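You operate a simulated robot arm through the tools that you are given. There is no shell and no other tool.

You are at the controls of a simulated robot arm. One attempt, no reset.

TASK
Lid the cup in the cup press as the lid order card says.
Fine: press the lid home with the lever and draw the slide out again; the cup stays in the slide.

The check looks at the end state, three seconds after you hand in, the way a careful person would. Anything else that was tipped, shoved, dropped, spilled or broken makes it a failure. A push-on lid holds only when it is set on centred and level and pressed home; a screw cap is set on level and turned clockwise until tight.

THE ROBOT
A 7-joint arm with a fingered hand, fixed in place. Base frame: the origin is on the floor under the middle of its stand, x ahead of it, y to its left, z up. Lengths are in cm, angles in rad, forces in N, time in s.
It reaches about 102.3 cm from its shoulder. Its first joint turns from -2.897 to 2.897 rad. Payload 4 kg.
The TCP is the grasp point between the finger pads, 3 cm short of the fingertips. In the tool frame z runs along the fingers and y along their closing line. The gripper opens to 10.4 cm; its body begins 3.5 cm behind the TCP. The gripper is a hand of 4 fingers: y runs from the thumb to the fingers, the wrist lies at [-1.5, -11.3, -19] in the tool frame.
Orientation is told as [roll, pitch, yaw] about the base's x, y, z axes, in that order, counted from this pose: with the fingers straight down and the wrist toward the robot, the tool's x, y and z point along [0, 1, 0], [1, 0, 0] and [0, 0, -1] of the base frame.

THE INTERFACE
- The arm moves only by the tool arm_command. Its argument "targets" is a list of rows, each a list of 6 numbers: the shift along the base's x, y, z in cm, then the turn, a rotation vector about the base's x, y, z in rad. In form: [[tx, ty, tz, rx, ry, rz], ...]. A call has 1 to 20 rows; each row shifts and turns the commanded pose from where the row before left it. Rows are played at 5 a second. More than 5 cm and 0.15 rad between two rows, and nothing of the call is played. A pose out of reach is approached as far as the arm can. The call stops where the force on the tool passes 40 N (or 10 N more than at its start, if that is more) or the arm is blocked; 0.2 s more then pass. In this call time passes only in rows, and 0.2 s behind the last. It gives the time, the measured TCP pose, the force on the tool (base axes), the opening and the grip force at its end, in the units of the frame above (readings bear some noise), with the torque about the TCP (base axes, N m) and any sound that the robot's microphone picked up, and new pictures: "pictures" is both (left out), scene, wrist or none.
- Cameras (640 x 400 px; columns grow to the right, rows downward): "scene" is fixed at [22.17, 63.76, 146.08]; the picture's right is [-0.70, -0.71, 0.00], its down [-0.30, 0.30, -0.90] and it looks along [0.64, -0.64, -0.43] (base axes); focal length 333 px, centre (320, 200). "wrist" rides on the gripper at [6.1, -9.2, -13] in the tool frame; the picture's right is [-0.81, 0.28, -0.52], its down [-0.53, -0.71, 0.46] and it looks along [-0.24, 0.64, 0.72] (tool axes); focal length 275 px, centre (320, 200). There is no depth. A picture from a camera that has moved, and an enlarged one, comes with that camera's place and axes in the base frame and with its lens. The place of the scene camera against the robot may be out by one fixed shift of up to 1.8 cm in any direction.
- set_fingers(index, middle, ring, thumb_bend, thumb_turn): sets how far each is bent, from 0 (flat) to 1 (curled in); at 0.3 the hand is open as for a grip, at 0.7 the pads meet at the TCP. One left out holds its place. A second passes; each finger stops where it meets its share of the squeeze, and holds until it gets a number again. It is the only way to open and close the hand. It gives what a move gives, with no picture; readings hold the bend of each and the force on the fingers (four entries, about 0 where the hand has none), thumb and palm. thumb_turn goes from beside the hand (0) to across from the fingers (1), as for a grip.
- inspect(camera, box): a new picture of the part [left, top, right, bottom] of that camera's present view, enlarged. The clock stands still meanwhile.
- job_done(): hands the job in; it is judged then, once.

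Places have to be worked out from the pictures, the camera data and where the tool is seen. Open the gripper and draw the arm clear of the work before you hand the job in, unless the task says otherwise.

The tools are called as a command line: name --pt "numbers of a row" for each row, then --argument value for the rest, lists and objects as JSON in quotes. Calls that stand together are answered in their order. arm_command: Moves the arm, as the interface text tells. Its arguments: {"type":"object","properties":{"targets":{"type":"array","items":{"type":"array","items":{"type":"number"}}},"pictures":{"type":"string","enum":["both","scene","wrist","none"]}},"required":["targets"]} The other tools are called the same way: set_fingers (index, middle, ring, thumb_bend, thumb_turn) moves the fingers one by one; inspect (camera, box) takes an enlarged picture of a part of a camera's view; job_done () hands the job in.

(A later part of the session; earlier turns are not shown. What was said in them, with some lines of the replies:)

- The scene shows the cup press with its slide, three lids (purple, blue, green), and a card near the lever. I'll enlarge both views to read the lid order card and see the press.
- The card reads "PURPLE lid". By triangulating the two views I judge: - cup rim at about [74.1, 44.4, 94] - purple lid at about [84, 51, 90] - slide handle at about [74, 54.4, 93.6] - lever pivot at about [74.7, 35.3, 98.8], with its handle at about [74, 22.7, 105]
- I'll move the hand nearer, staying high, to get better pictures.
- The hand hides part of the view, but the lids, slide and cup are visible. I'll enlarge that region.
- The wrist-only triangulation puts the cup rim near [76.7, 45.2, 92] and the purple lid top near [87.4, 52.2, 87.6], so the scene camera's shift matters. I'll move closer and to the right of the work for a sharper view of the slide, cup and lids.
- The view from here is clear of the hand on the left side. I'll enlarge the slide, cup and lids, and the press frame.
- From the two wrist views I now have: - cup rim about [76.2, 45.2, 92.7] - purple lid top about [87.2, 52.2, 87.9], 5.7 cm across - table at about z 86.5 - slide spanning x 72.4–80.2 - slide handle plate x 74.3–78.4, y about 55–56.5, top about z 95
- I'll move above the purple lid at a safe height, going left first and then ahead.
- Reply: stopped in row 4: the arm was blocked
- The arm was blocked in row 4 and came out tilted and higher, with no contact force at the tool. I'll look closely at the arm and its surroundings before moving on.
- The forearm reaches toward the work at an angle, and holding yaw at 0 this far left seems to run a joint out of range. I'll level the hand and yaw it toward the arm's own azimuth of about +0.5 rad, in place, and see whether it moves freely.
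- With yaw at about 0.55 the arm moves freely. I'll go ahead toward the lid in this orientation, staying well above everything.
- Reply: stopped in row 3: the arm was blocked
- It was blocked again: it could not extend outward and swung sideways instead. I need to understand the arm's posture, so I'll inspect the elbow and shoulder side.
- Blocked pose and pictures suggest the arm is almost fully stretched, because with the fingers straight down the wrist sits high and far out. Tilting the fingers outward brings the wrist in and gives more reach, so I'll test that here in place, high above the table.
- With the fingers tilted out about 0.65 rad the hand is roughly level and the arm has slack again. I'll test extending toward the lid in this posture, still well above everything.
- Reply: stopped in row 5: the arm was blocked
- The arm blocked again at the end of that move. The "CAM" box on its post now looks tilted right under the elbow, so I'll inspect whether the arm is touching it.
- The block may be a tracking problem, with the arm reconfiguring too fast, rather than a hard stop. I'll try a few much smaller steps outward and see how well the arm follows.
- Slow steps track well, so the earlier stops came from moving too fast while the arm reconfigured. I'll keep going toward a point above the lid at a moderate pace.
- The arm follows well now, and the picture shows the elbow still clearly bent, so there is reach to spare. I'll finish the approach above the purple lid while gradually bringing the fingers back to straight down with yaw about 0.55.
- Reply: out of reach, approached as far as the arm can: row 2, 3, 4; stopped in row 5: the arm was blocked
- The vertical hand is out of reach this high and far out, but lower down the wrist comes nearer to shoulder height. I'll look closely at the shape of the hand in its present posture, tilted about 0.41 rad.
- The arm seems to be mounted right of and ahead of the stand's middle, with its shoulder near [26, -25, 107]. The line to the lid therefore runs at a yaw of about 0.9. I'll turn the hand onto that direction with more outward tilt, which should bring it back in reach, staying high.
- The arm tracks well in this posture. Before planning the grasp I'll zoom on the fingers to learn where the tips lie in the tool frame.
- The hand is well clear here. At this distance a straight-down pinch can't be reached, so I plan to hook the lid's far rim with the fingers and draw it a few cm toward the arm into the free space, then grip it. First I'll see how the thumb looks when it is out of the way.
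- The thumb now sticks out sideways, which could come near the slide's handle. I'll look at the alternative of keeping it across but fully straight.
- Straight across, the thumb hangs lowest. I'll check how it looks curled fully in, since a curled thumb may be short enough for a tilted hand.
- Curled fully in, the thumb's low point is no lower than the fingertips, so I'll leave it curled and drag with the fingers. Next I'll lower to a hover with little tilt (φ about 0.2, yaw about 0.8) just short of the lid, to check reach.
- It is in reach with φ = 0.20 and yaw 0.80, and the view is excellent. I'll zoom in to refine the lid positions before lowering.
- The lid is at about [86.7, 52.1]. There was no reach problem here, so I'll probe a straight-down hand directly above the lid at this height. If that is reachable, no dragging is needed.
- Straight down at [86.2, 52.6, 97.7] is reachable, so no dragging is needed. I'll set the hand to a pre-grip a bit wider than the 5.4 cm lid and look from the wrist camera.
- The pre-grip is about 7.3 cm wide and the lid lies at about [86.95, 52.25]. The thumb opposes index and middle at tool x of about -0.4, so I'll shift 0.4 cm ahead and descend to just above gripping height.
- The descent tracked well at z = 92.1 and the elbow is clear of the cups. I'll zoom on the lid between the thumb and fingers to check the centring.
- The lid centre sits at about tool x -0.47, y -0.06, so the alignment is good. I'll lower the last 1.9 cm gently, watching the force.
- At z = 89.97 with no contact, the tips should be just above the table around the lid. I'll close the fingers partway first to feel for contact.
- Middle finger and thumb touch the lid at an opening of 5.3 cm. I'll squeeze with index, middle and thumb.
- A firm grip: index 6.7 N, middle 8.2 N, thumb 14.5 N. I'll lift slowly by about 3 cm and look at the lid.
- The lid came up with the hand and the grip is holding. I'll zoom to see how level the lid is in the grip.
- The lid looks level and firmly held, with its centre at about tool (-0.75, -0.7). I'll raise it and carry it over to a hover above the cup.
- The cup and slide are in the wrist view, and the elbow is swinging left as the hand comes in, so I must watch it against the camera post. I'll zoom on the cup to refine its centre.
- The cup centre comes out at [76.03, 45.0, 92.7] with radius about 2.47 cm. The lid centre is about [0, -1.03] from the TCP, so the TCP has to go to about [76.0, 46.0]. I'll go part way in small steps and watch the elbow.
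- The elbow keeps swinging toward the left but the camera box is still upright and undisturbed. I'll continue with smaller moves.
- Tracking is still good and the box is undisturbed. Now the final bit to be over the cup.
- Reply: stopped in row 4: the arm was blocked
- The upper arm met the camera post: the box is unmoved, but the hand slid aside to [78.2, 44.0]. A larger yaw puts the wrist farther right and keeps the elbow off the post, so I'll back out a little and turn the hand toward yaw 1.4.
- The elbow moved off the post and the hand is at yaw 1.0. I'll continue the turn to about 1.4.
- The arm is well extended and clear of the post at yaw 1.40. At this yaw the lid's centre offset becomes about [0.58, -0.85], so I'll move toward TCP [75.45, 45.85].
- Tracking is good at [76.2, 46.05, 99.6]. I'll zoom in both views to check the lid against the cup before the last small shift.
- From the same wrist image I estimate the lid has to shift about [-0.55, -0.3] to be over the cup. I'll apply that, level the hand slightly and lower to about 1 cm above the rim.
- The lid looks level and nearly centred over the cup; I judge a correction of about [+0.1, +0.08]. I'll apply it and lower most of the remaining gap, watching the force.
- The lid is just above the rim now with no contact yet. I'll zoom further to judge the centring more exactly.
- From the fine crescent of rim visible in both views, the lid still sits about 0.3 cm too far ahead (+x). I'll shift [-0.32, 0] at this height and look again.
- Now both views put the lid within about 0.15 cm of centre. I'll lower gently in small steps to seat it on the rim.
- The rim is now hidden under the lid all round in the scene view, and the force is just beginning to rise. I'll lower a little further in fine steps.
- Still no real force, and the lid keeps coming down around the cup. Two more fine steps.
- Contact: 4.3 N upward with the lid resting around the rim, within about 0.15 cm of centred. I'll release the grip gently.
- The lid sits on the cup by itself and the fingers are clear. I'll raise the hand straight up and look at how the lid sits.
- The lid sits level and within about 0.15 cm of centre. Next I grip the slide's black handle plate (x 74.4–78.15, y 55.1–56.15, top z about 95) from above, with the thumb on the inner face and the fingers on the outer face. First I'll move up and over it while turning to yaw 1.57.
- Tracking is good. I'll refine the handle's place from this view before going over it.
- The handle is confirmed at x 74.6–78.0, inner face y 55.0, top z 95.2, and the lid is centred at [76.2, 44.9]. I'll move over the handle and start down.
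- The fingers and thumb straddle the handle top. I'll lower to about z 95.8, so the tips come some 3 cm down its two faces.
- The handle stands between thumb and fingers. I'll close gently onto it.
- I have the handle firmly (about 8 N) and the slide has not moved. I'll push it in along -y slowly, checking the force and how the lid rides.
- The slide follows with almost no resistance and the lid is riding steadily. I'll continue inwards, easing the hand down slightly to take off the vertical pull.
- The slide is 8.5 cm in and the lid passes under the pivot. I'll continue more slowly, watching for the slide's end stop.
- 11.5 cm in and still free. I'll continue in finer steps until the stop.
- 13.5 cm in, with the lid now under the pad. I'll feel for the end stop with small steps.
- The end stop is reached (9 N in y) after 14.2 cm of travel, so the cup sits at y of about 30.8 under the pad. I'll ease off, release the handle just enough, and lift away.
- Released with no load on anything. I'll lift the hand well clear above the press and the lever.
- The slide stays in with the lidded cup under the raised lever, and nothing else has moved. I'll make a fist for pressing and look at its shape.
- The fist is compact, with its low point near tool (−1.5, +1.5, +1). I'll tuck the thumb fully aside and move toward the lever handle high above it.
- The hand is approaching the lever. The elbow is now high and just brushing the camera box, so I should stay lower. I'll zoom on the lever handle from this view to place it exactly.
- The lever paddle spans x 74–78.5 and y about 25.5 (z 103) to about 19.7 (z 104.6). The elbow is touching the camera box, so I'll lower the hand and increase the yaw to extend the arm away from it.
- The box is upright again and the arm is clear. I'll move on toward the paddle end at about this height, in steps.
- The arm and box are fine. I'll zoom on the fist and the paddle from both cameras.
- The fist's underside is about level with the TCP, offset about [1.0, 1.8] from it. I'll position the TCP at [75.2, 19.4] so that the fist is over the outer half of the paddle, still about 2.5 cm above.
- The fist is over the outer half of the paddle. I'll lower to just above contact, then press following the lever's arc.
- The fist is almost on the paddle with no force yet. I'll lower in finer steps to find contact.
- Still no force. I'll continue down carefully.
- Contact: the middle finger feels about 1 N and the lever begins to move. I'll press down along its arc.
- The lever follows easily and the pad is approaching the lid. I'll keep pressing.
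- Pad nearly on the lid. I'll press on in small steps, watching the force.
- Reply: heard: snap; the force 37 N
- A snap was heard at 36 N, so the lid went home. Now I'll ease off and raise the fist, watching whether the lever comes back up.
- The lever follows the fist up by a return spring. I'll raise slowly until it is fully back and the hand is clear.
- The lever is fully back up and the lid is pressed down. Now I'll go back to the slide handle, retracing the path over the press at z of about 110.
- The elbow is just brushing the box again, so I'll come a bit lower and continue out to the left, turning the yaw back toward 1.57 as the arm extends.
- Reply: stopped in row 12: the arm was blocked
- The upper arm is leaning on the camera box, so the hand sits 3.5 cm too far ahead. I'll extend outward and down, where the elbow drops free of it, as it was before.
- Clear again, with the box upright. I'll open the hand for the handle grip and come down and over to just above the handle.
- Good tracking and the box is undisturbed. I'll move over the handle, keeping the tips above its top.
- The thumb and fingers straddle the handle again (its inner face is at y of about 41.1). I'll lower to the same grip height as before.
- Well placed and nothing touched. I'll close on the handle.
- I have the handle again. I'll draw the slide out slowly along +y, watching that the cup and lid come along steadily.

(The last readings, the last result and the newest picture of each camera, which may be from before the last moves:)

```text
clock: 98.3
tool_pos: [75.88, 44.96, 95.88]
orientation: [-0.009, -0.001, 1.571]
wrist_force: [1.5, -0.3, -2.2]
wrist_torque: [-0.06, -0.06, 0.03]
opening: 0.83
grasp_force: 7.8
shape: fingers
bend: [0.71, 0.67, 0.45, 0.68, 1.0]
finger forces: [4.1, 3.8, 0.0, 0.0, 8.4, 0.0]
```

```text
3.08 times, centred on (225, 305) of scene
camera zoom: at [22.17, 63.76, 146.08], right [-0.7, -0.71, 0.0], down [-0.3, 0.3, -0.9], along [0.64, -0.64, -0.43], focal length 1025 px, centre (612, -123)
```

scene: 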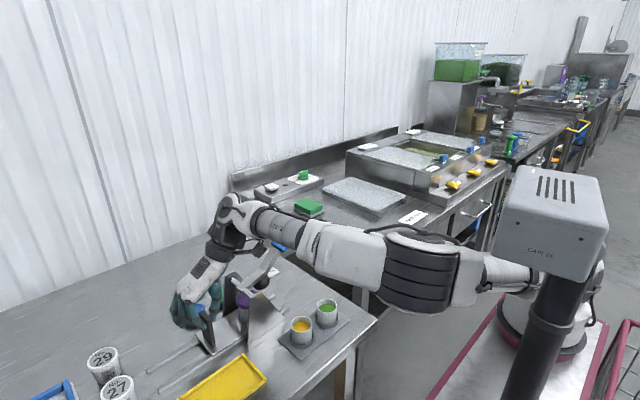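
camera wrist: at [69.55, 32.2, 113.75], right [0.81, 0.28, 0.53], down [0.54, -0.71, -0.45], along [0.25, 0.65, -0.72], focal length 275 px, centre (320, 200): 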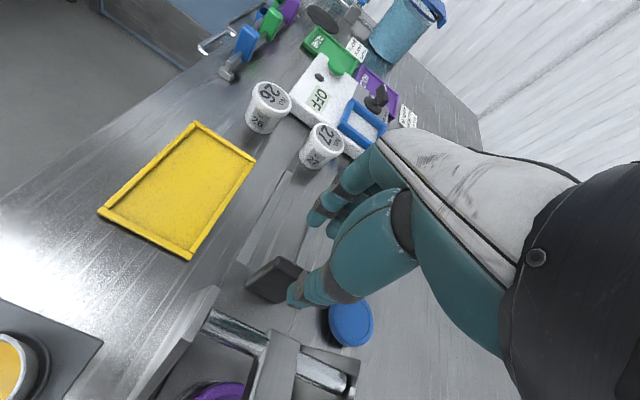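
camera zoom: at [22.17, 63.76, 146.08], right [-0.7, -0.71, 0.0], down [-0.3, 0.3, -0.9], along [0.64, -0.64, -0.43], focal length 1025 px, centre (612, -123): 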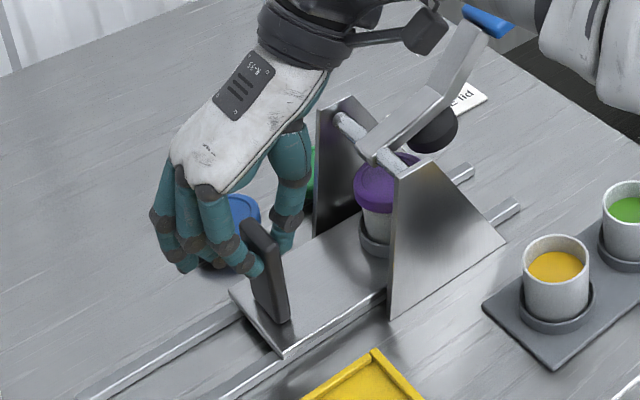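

The slide with the lidded cup is coming out smoothly. I'll continue at the same pace.

arm_command --pt "0 0.5 0 0 0 0" --pt "0 0.6 0 0 0 0" --pt "0 0.7 0 0 0 0" --pt "0 0.7 0 0 0 0" --pt "0 0.7 0 0 0 0" --pt "0 0.7 0 0 0 0" --pt "0 0.7 0 0 0 0" --pt "0 0.5 0 0 0 0" --pt "0 0 0 0 0 0" --pictures "scene"

inspect --camera "scene" --box '[120, 250, 290, 390]'

```text
clock: 100.3
tool_pos: [75.97, 50.2, 95.76]
orientation: [-0.008, -0.001, 1.573]
wrist_force: [0.3, -0.8, -4.2]
wrist_torque: [-0.03, 0.03, 0.03]
opening: 0.82
grasp_force: 8.4
shape: fingers
bend: [0.71, 0.67, 0.45, 0.68, 1.0]
finger forces: [4.0, 3.8, 0.0, 0.0, 8.5, 0.0]
```

scene: 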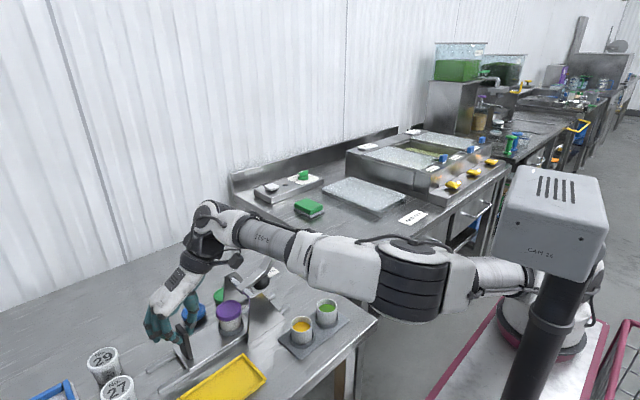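

```text
2.86 times, centred on (205, 320) of scene
camera zoom: at [22.17, 63.76, 146.08], right [-0.7, -0.71, 0.0], down [-0.3, 0.3, -0.9], along [0.64, -0.64, -0.43], focal length 952 px, centre (649, -143)
```

zoom: 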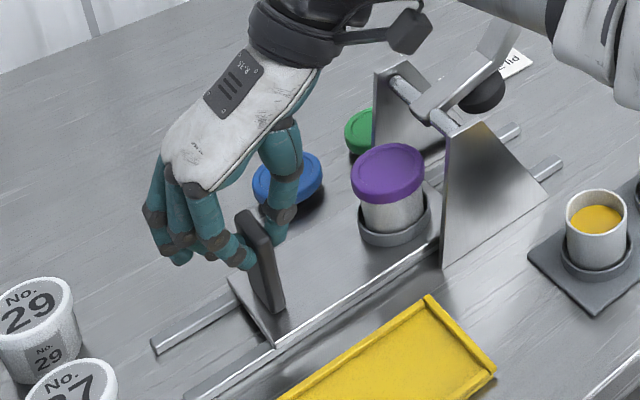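

Going well, with 5.3 cm to go to the starting place of the slide. I'll continue and slow near the end.

arm_command --pt "0 0.5 0 0 0 0" --pt "0 0.7 0 0 0 0" --pt "0 0.7 0 0 0 0" --pt "0 0.7 0 0 0 0" --pt "0 0.7 0 0 0 0" --pt "0 0.6 0 0 0 0" --pt "0 0.5 0 0 0 0" --pt "0 0.4 0 0 0 0" --pt "0 0.3 0 0 0 0" --pt "0 0 0 0 0 0" --pictures "both"

inspect --camera "scene" --box '[90, 260, 260, 400]'

```text
clock: 102.5
tool_pos: [75.92, 55.41, 95.87]
orientation: [-0.009, -0.002, 1.57]
wrist_force: [0.8, 0.7, -3.7]
wrist_torque: [0.0, 0.04, 0.03]
opening: 0.83
grasp_force: 7.9
shape: fingers
bend: [0.71, 0.67, 0.45, 0.68, 1.0]
finger forces: [4.4, 4.2, 0.1, 0.0, 8.1, 0.0]
camera wrist: at [69.68, 46.15, 108.87], right [0.81, 0.28, 0.53], down [0.54, -0.71, -0.45], along [0.25, 0.65, -0.72], focal length 275 px, centre (320, 200)
```

scene: 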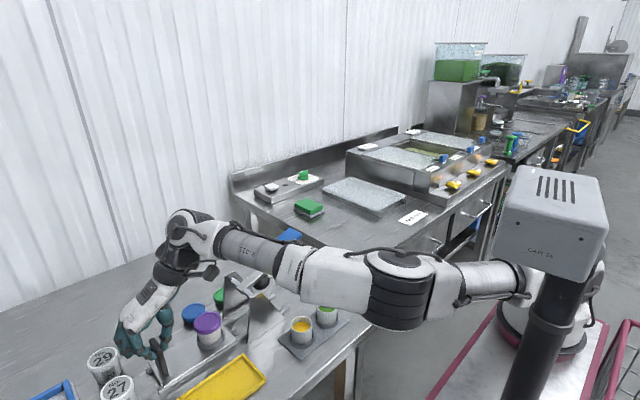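
wrist: 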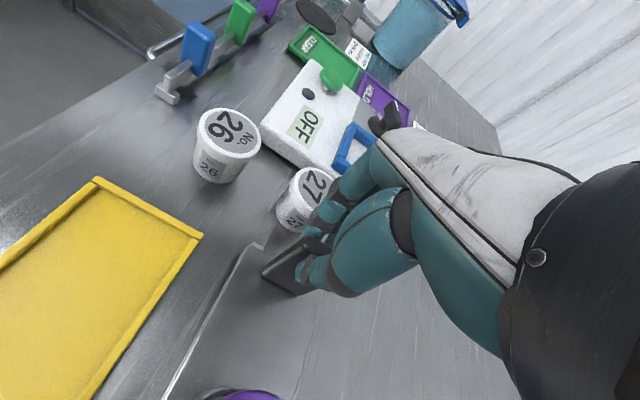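

```text
2.86 times, centred on (175, 330) of scene
camera zoom: at [22.17, 63.76, 146.08], right [-0.7, -0.71, 0.0], down [-0.3, 0.3, -0.9], along [0.64, -0.64, -0.43], focal length 952 px, centre (734, -171)
```

zoom: 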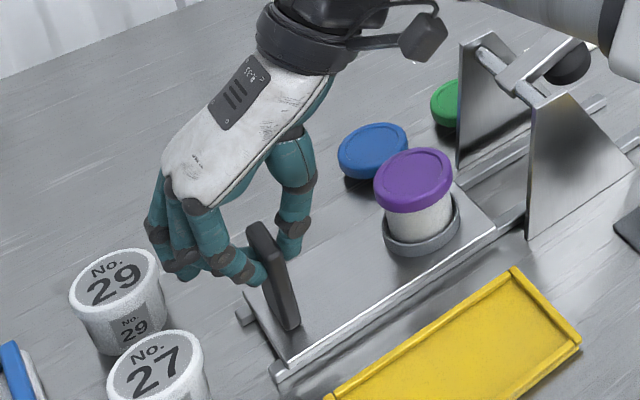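

The slide is back about where it started. I'll pull a little further to feel whether the outer stop is reached.

arm_command --pt "0 0.2 0 0 0 0" --pt "0 0.2 0 0 0 0" --pt "0 0 0 0 0 0" --pictures "none"

inspect --camera "scene" --box '[90, 260, 260, 400]'

```text
clock: 103.3
tool_pos: [75.99, 55.72, 95.83]
orientation: [-0.009, -0.002, 1.571]
wrist_force: [1.4, -2.0, -1.2]
wrist_torque: [-0.09, -0.01, -0.02]
opening: 0.82
grasp_force: 8.0
shape: fingers
bend: [0.71, 0.67, 0.45, 0.68, 1.0]
finger forces: [3.8, 3.4, 0.0, 0.0, 9.7, 0.1]
```

```text
2.86 times, centred on (175, 330) of scene
camera zoom: at [22.17, 63.76, 146.08], right [-0.7, -0.71, 0.0], down [-0.3, 0.3, -0.9], along [0.64, -0.64, -0.43], focal length 952 px, centre (734, -171)
```

zoom: 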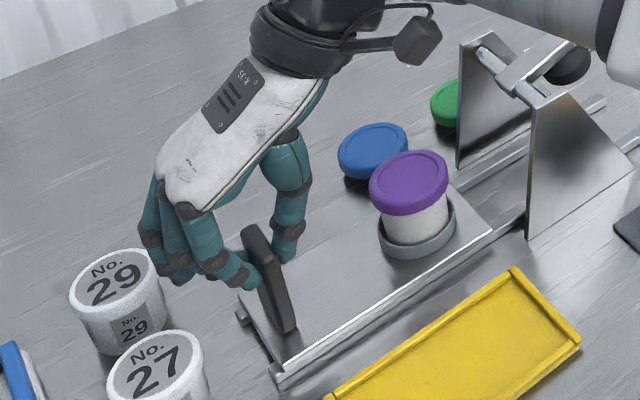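

A slight resistance of 2 N appears. One more small pull will tell if this is the stop.

arm_command --pt "0 0.15 0 0 0 0" --pt "0 0.1 0 0 0 0" --pt "0 0 0 0 0 0" --pictures "none"

inspect --camera "scene" --box '[90, 260, 260, 400]'

```text
clock: 104.1
tool_pos: [76.03, 55.86, 95.8]
orientation: [-0.009, 0.0, 1.571]
wrist_force: [-0.8, -7.1, -1.4]
wrist_torque: [-0.17, -0.03, 0.0]
opening: 0.84
grasp_force: 8.0
shape: fingers
bend: [0.71, 0.71, 0.45, 0.67, 1.0]
finger forces: [2.4, 2.2, 0.1, 0.0, 11.1, 0.0]
```

```text
2.86 times, centred on (175, 330) of scene
camera zoom: at [22.17, 63.76, 146.08], right [-0.7, -0.71, 0.0], down [-0.3, 0.3, -0.9], along [0.64, -0.64, -0.43], focal length 952 px, centre (734, -171)
```

zoom: 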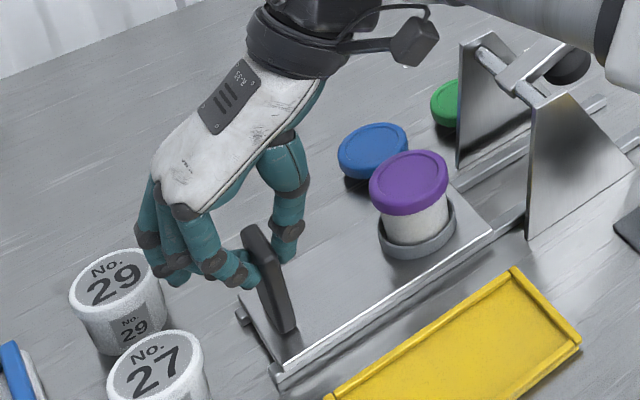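

7 N with the slide no longer moving: it is at its outer stop, fully drawn out. I'll ease off, open the hand and lift clear.

arm_command --pt "0 -0.12 0 0 0 0" --pt "0 -0.08 0 0 0 0" --pt "0 0 0 0 0 0" --pictures "none"

set_fingers --index 0.54 --middle 0.54 --thumb_bend 0.56

inspect --camera "scene" --box '[90, 260, 260, 400]'

```text
clock: 104.9
tool_pos: [75.98, 55.76, 95.9]
orientation: [-0.01, -0.002, 1.572]
wrist_force: [1.3, -0.9, -1.4]
wrist_torque: [-0.03, -0.04, 0.05]
opening: 0.83
grasp_force: 7.7
shape: fingers
bend: [0.71, 0.71, 0.45, 0.67, 1.0]
finger forces: [3.9, 3.7, 0.0, 0.0, 8.3, 0.0]
```

```text
clock: 105.9
tool_pos: [75.91, 55.71, 95.92]
orientation: [-0.008, -0.003, 1.573]
wrist_force: [0.5, -0.4, 0.3]
wrist_torque: [-0.02, -0.04, 0.0]
opening: 3.84
grasp_force: 0.0
shape: fingers
bend: [0.54, 0.54, 0.45, 0.56, 1.0]
finger forces: [0.1, 0.0, 0.0, 0.1, 0.0, 0.0]
```

```text
2.86 times, centred on (175, 330) of scene
camera zoom: at [22.17, 63.76, 146.08], right [-0.7, -0.71, 0.0], down [-0.3, 0.3, -0.9], along [0.64, -0.64, -0.43], focal length 952 px, centre (734, -171)
```

zoom: 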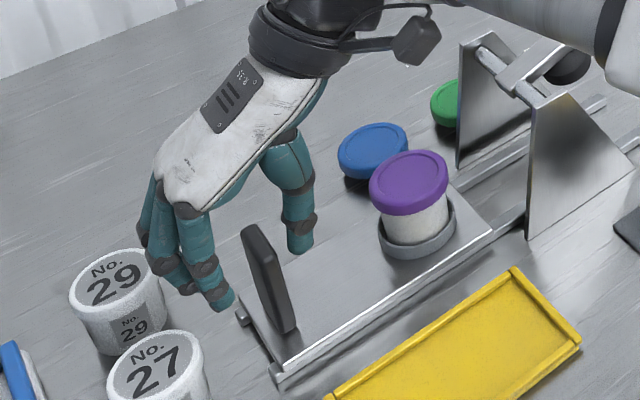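

Open and free of the handle. I'll lift straight up and then look over the result.

arm_command --pt "0 0 0.8 0 0 0" --pt "0 0 1.2 0 0 0" --pt "0 0 1.5 0 0 0" --pt "0 0 1.5 0 0 0" --pt "0 0 1.5 0 0 0" --pt "0 0 1.5 0 0 0" --pt "0 0 1.0 0 0 0" --pt "0 0 0 0 0 0" --pictures "both"

inspect --camera "scene" --box '[176, 300, 232, 350]'

inspect --camera "scene" --box '[80, 220, 340, 400]'

```text
clock: 107.7
tool_pos: [75.93, 55.79, 104.97]
orientation: [-0.009, -0.002, 1.571]
wrist_force: [0.2, -0.3, 0.7]
wrist_torque: [0.01, -0.01, -0.02]
opening: 3.82
grasp_force: 0.1
shape: fingers
bend: [0.54, 0.54, 0.45, 0.56, 1.0]
finger forces: [0.0, 0.1, 0.0, 0.0, 0.0, 0.0]
camera wrist: at [69.69, 46.6, 117.94], right [0.81, 0.27, 0.53], down [0.54, -0.71, -0.45], along [0.25, 0.65, -0.72], focal length 275 px, centre (320, 200)
```

scene: 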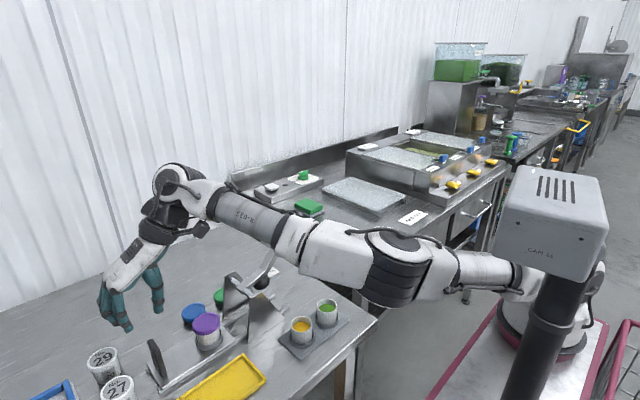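
wrist: 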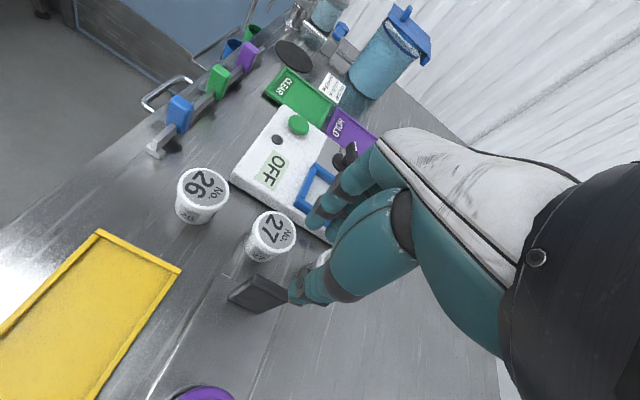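

```text
8.00 times, centred on (204, 325) of scene
camera zoom: at [22.17, 63.76, 146.08], right [-0.7, -0.71, 0.0], down [-0.3, 0.3, -0.9], along [0.64, -0.64, -0.43], focal length 2666 px, centre (1248, -800)
```

zoom: 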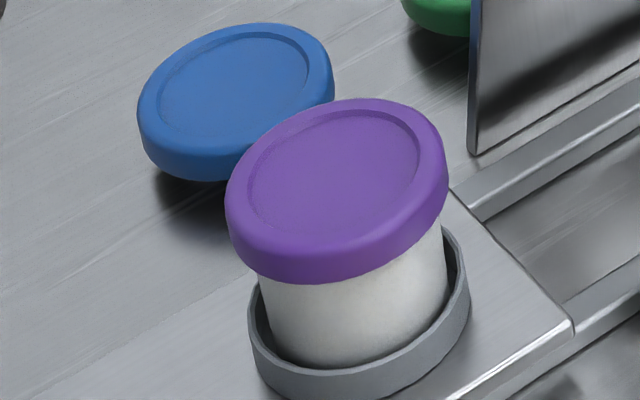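

```text
2.22 times, centred on (210, 310) of scene
camera zoom: at [22.17, 63.76, 146.08], right [-0.7, -0.71, 0.0], down [-0.3, 0.3, -0.9], along [0.64, -0.64, -0.43], focal length 740 px, centre (564, -44)
```

zoom: 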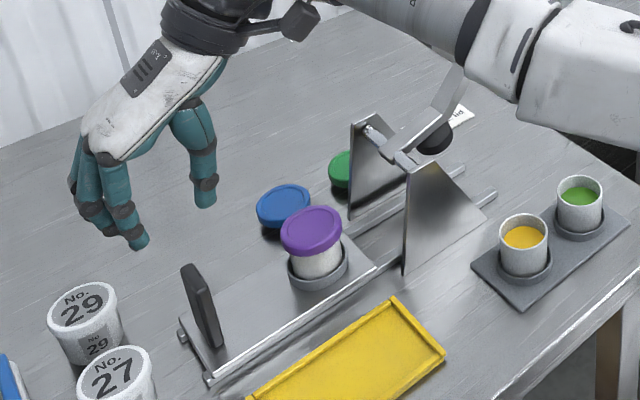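

The slide is fully out, the lid sits level, and the neighbouring items are unchanged. I'll open the hand, and move up and back a little for a closer look at the lid from the wrist camera.

set_fingers --index 0.3 --middle 0.3 --ring 0.3 --thumb_bend 0.3

arm_command --pt "0.3 -0.5 0.8 0 0 0" --pt "0.4 -0.9 0.8 0 0 0" --pt "0.4 -0.9 0.6 0 0 0" --pt "0.4 -0.9 0.4 0 0 0" --pt "0.4 -0.9 0 0 0 0" --pt "0.3 -0.9 0 0 0 0" --pt "0.2 -0.9 0 0 0 0" --pt "0 0 0 0 0 0" --pictures "both"

inspect --camera "wrist" --box '[100, 260, 340, 400]'

```text
clock: 108.7
tool_pos: [75.94, 55.81, 104.75]
orientation: [-0.009, -0.002, 1.572]
wrist_force: [-0.1, 0.1, 0.0]
wrist_torque: [-0.03, 0.02, 0.02]
opening: 10.27
grasp_force: 0.1
shape: fingers
bend: [0.3, 0.3, 0.3, 0.3, 0.98]
finger forces: [0.0, 0.0, 0.0, 0.1, 0.0, 0.0]
```

```text
clock: 110.5
tool_pos: [78.29, 49.94, 107.5]
orientation: [-0.008, -0.002, 1.572]
wrist_force: [-0.1, -0.6, 0.9]
wrist_torque: [0.01, -0.02, 0.03]
opening: 10.27
grasp_force: 0.0
shape: fingers
bend: [0.3, 0.3, 0.3, 0.3, 0.98]
finger forces: [0.0, 0.0, 0.1, 0.1, 0.0, 0.0]
camera wrist: at [72.08, 40.7, 120.51], right [0.81, 0.28, 0.53], down [0.54, -0.71, -0.45], along [0.25, 0.65, -0.72], focal length 275 px, centre (320, 200)
```

scene: 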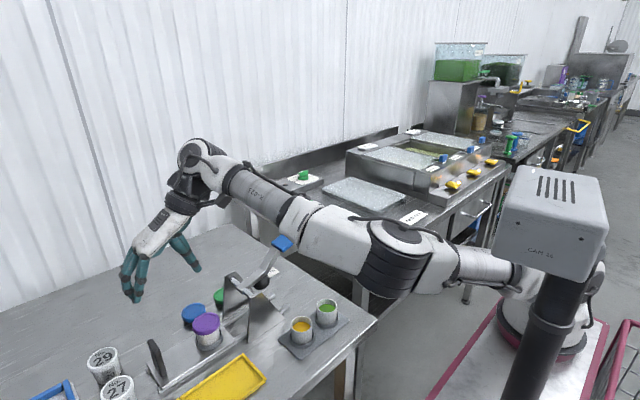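
wrist: 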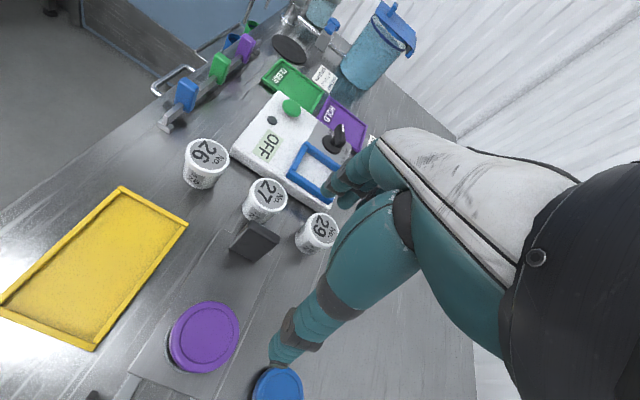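

```text
2.67 times, centred on (220, 330) of wrist
camera zoom: at [72.08, 40.7, 120.51], right [0.81, 0.28, 0.53], down [0.54, -0.71, -0.45], along [0.25, 0.65, -0.72], focal length 734 px, centre (587, -147)
```

zoom: 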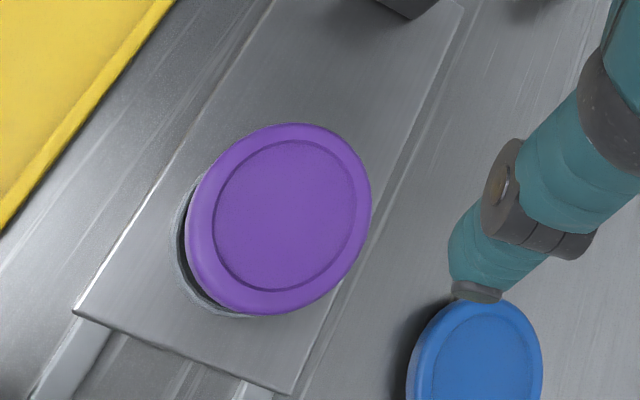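

The lid sits evenly over the cup and the cup is in its ring on the drawn-out slide. I'll raise the open hand some more to be well clear of the work.

arm_command --pt "0.2 0 0.8 0 0 0" --pt "0.2 0.2 0.8 0 0 0" --pt "0.2 0.2 0.8 0 0 0" --pt "0.2 0.2 0.8 0 0 0" --pt "0.2 0.2 0.8 0 0 0" --pt "0 0 0 0 0 0" --pictures "both"

inspect --camera "scene" --box '[40, 220, 380, 400]'

```text
clock: 111.9
tool_pos: [79.35, 50.67, 111.38]
orientation: [-0.007, -0.001, 1.571]
wrist_force: [0.8, -0.6, -0.1]
wrist_torque: [0.01, 0.0, -0.03]
opening: 10.29
grasp_force: 0.0
shape: fingers
bend: [0.3, 0.3, 0.3, 0.3, 0.98]
finger forces: [0.1, 0.0, 0.0, 0.0, 0.0, 0.0]
camera wrist: at [73.08, 41.51, 124.54], right [0.81, 0.27, 0.53], down [0.54, -0.71, -0.45], along [0.25, 0.65, -0.72], focal length 275 px, centre (320, 200)
```

scene: 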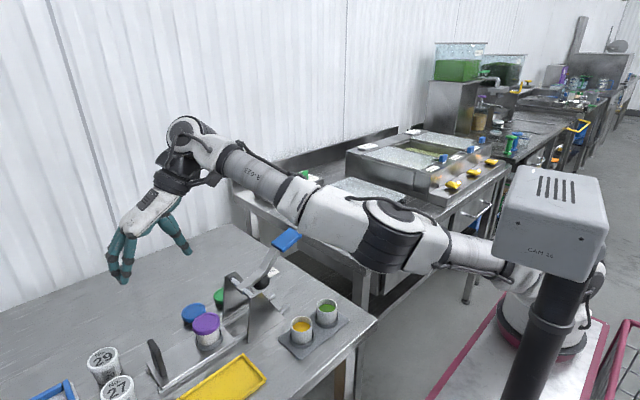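
wrist: 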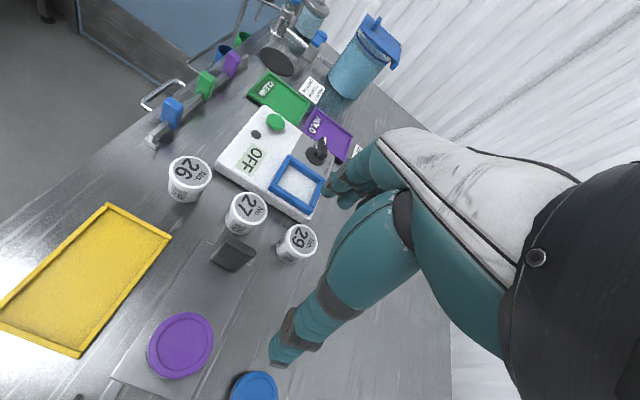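

```text
1.88 times, centred on (210, 310) of scene
camera zoom: at [22.17, 63.76, 146.08], right [-0.7, -0.71, 0.0], down [-0.3, 0.3, -0.9], along [0.64, -0.64, -0.43], focal length 627 px, centre (527, -7)
```

zoom: 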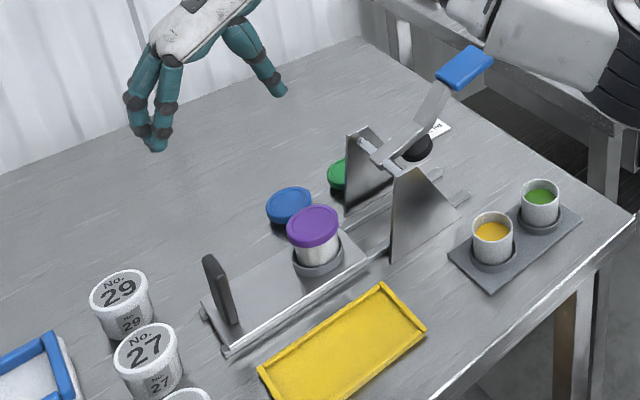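

The purple lid is pressed on (the snap was heard), the slide is drawn out to its stop with the cup in it, and the lever is back up. Everything else stands where it was, and the open hand is clear. I'm handing the job in.

job_done

```text
The job is handed in.
```

I lidded the cup in the press with the purple lid, as the lid order card says, and handed the job in; no verdict has come back yet.

- **Lid:** I set it on the cup level and within about 0.15 cm of centre. I pressed it with the lever until the microphone picked up a snap at about 36 N. In the pictures the lid's height looks the same before and after the press, so the snap is the only sign that it went home.
- **Slide and lever:** The slide is drawn out to its outer stop with the cup still in it, and the lever sprang back up on its own.
- **Rest of the table:** The other lids, cups, tray and card look unmoved in the last pictures.
- **Camera box:** The arm brushed the camera box on its post several times while I found a workable reach. The box tilted, came back upright each time, and stands upright in the final picture.

The hand is open and clear of the work.
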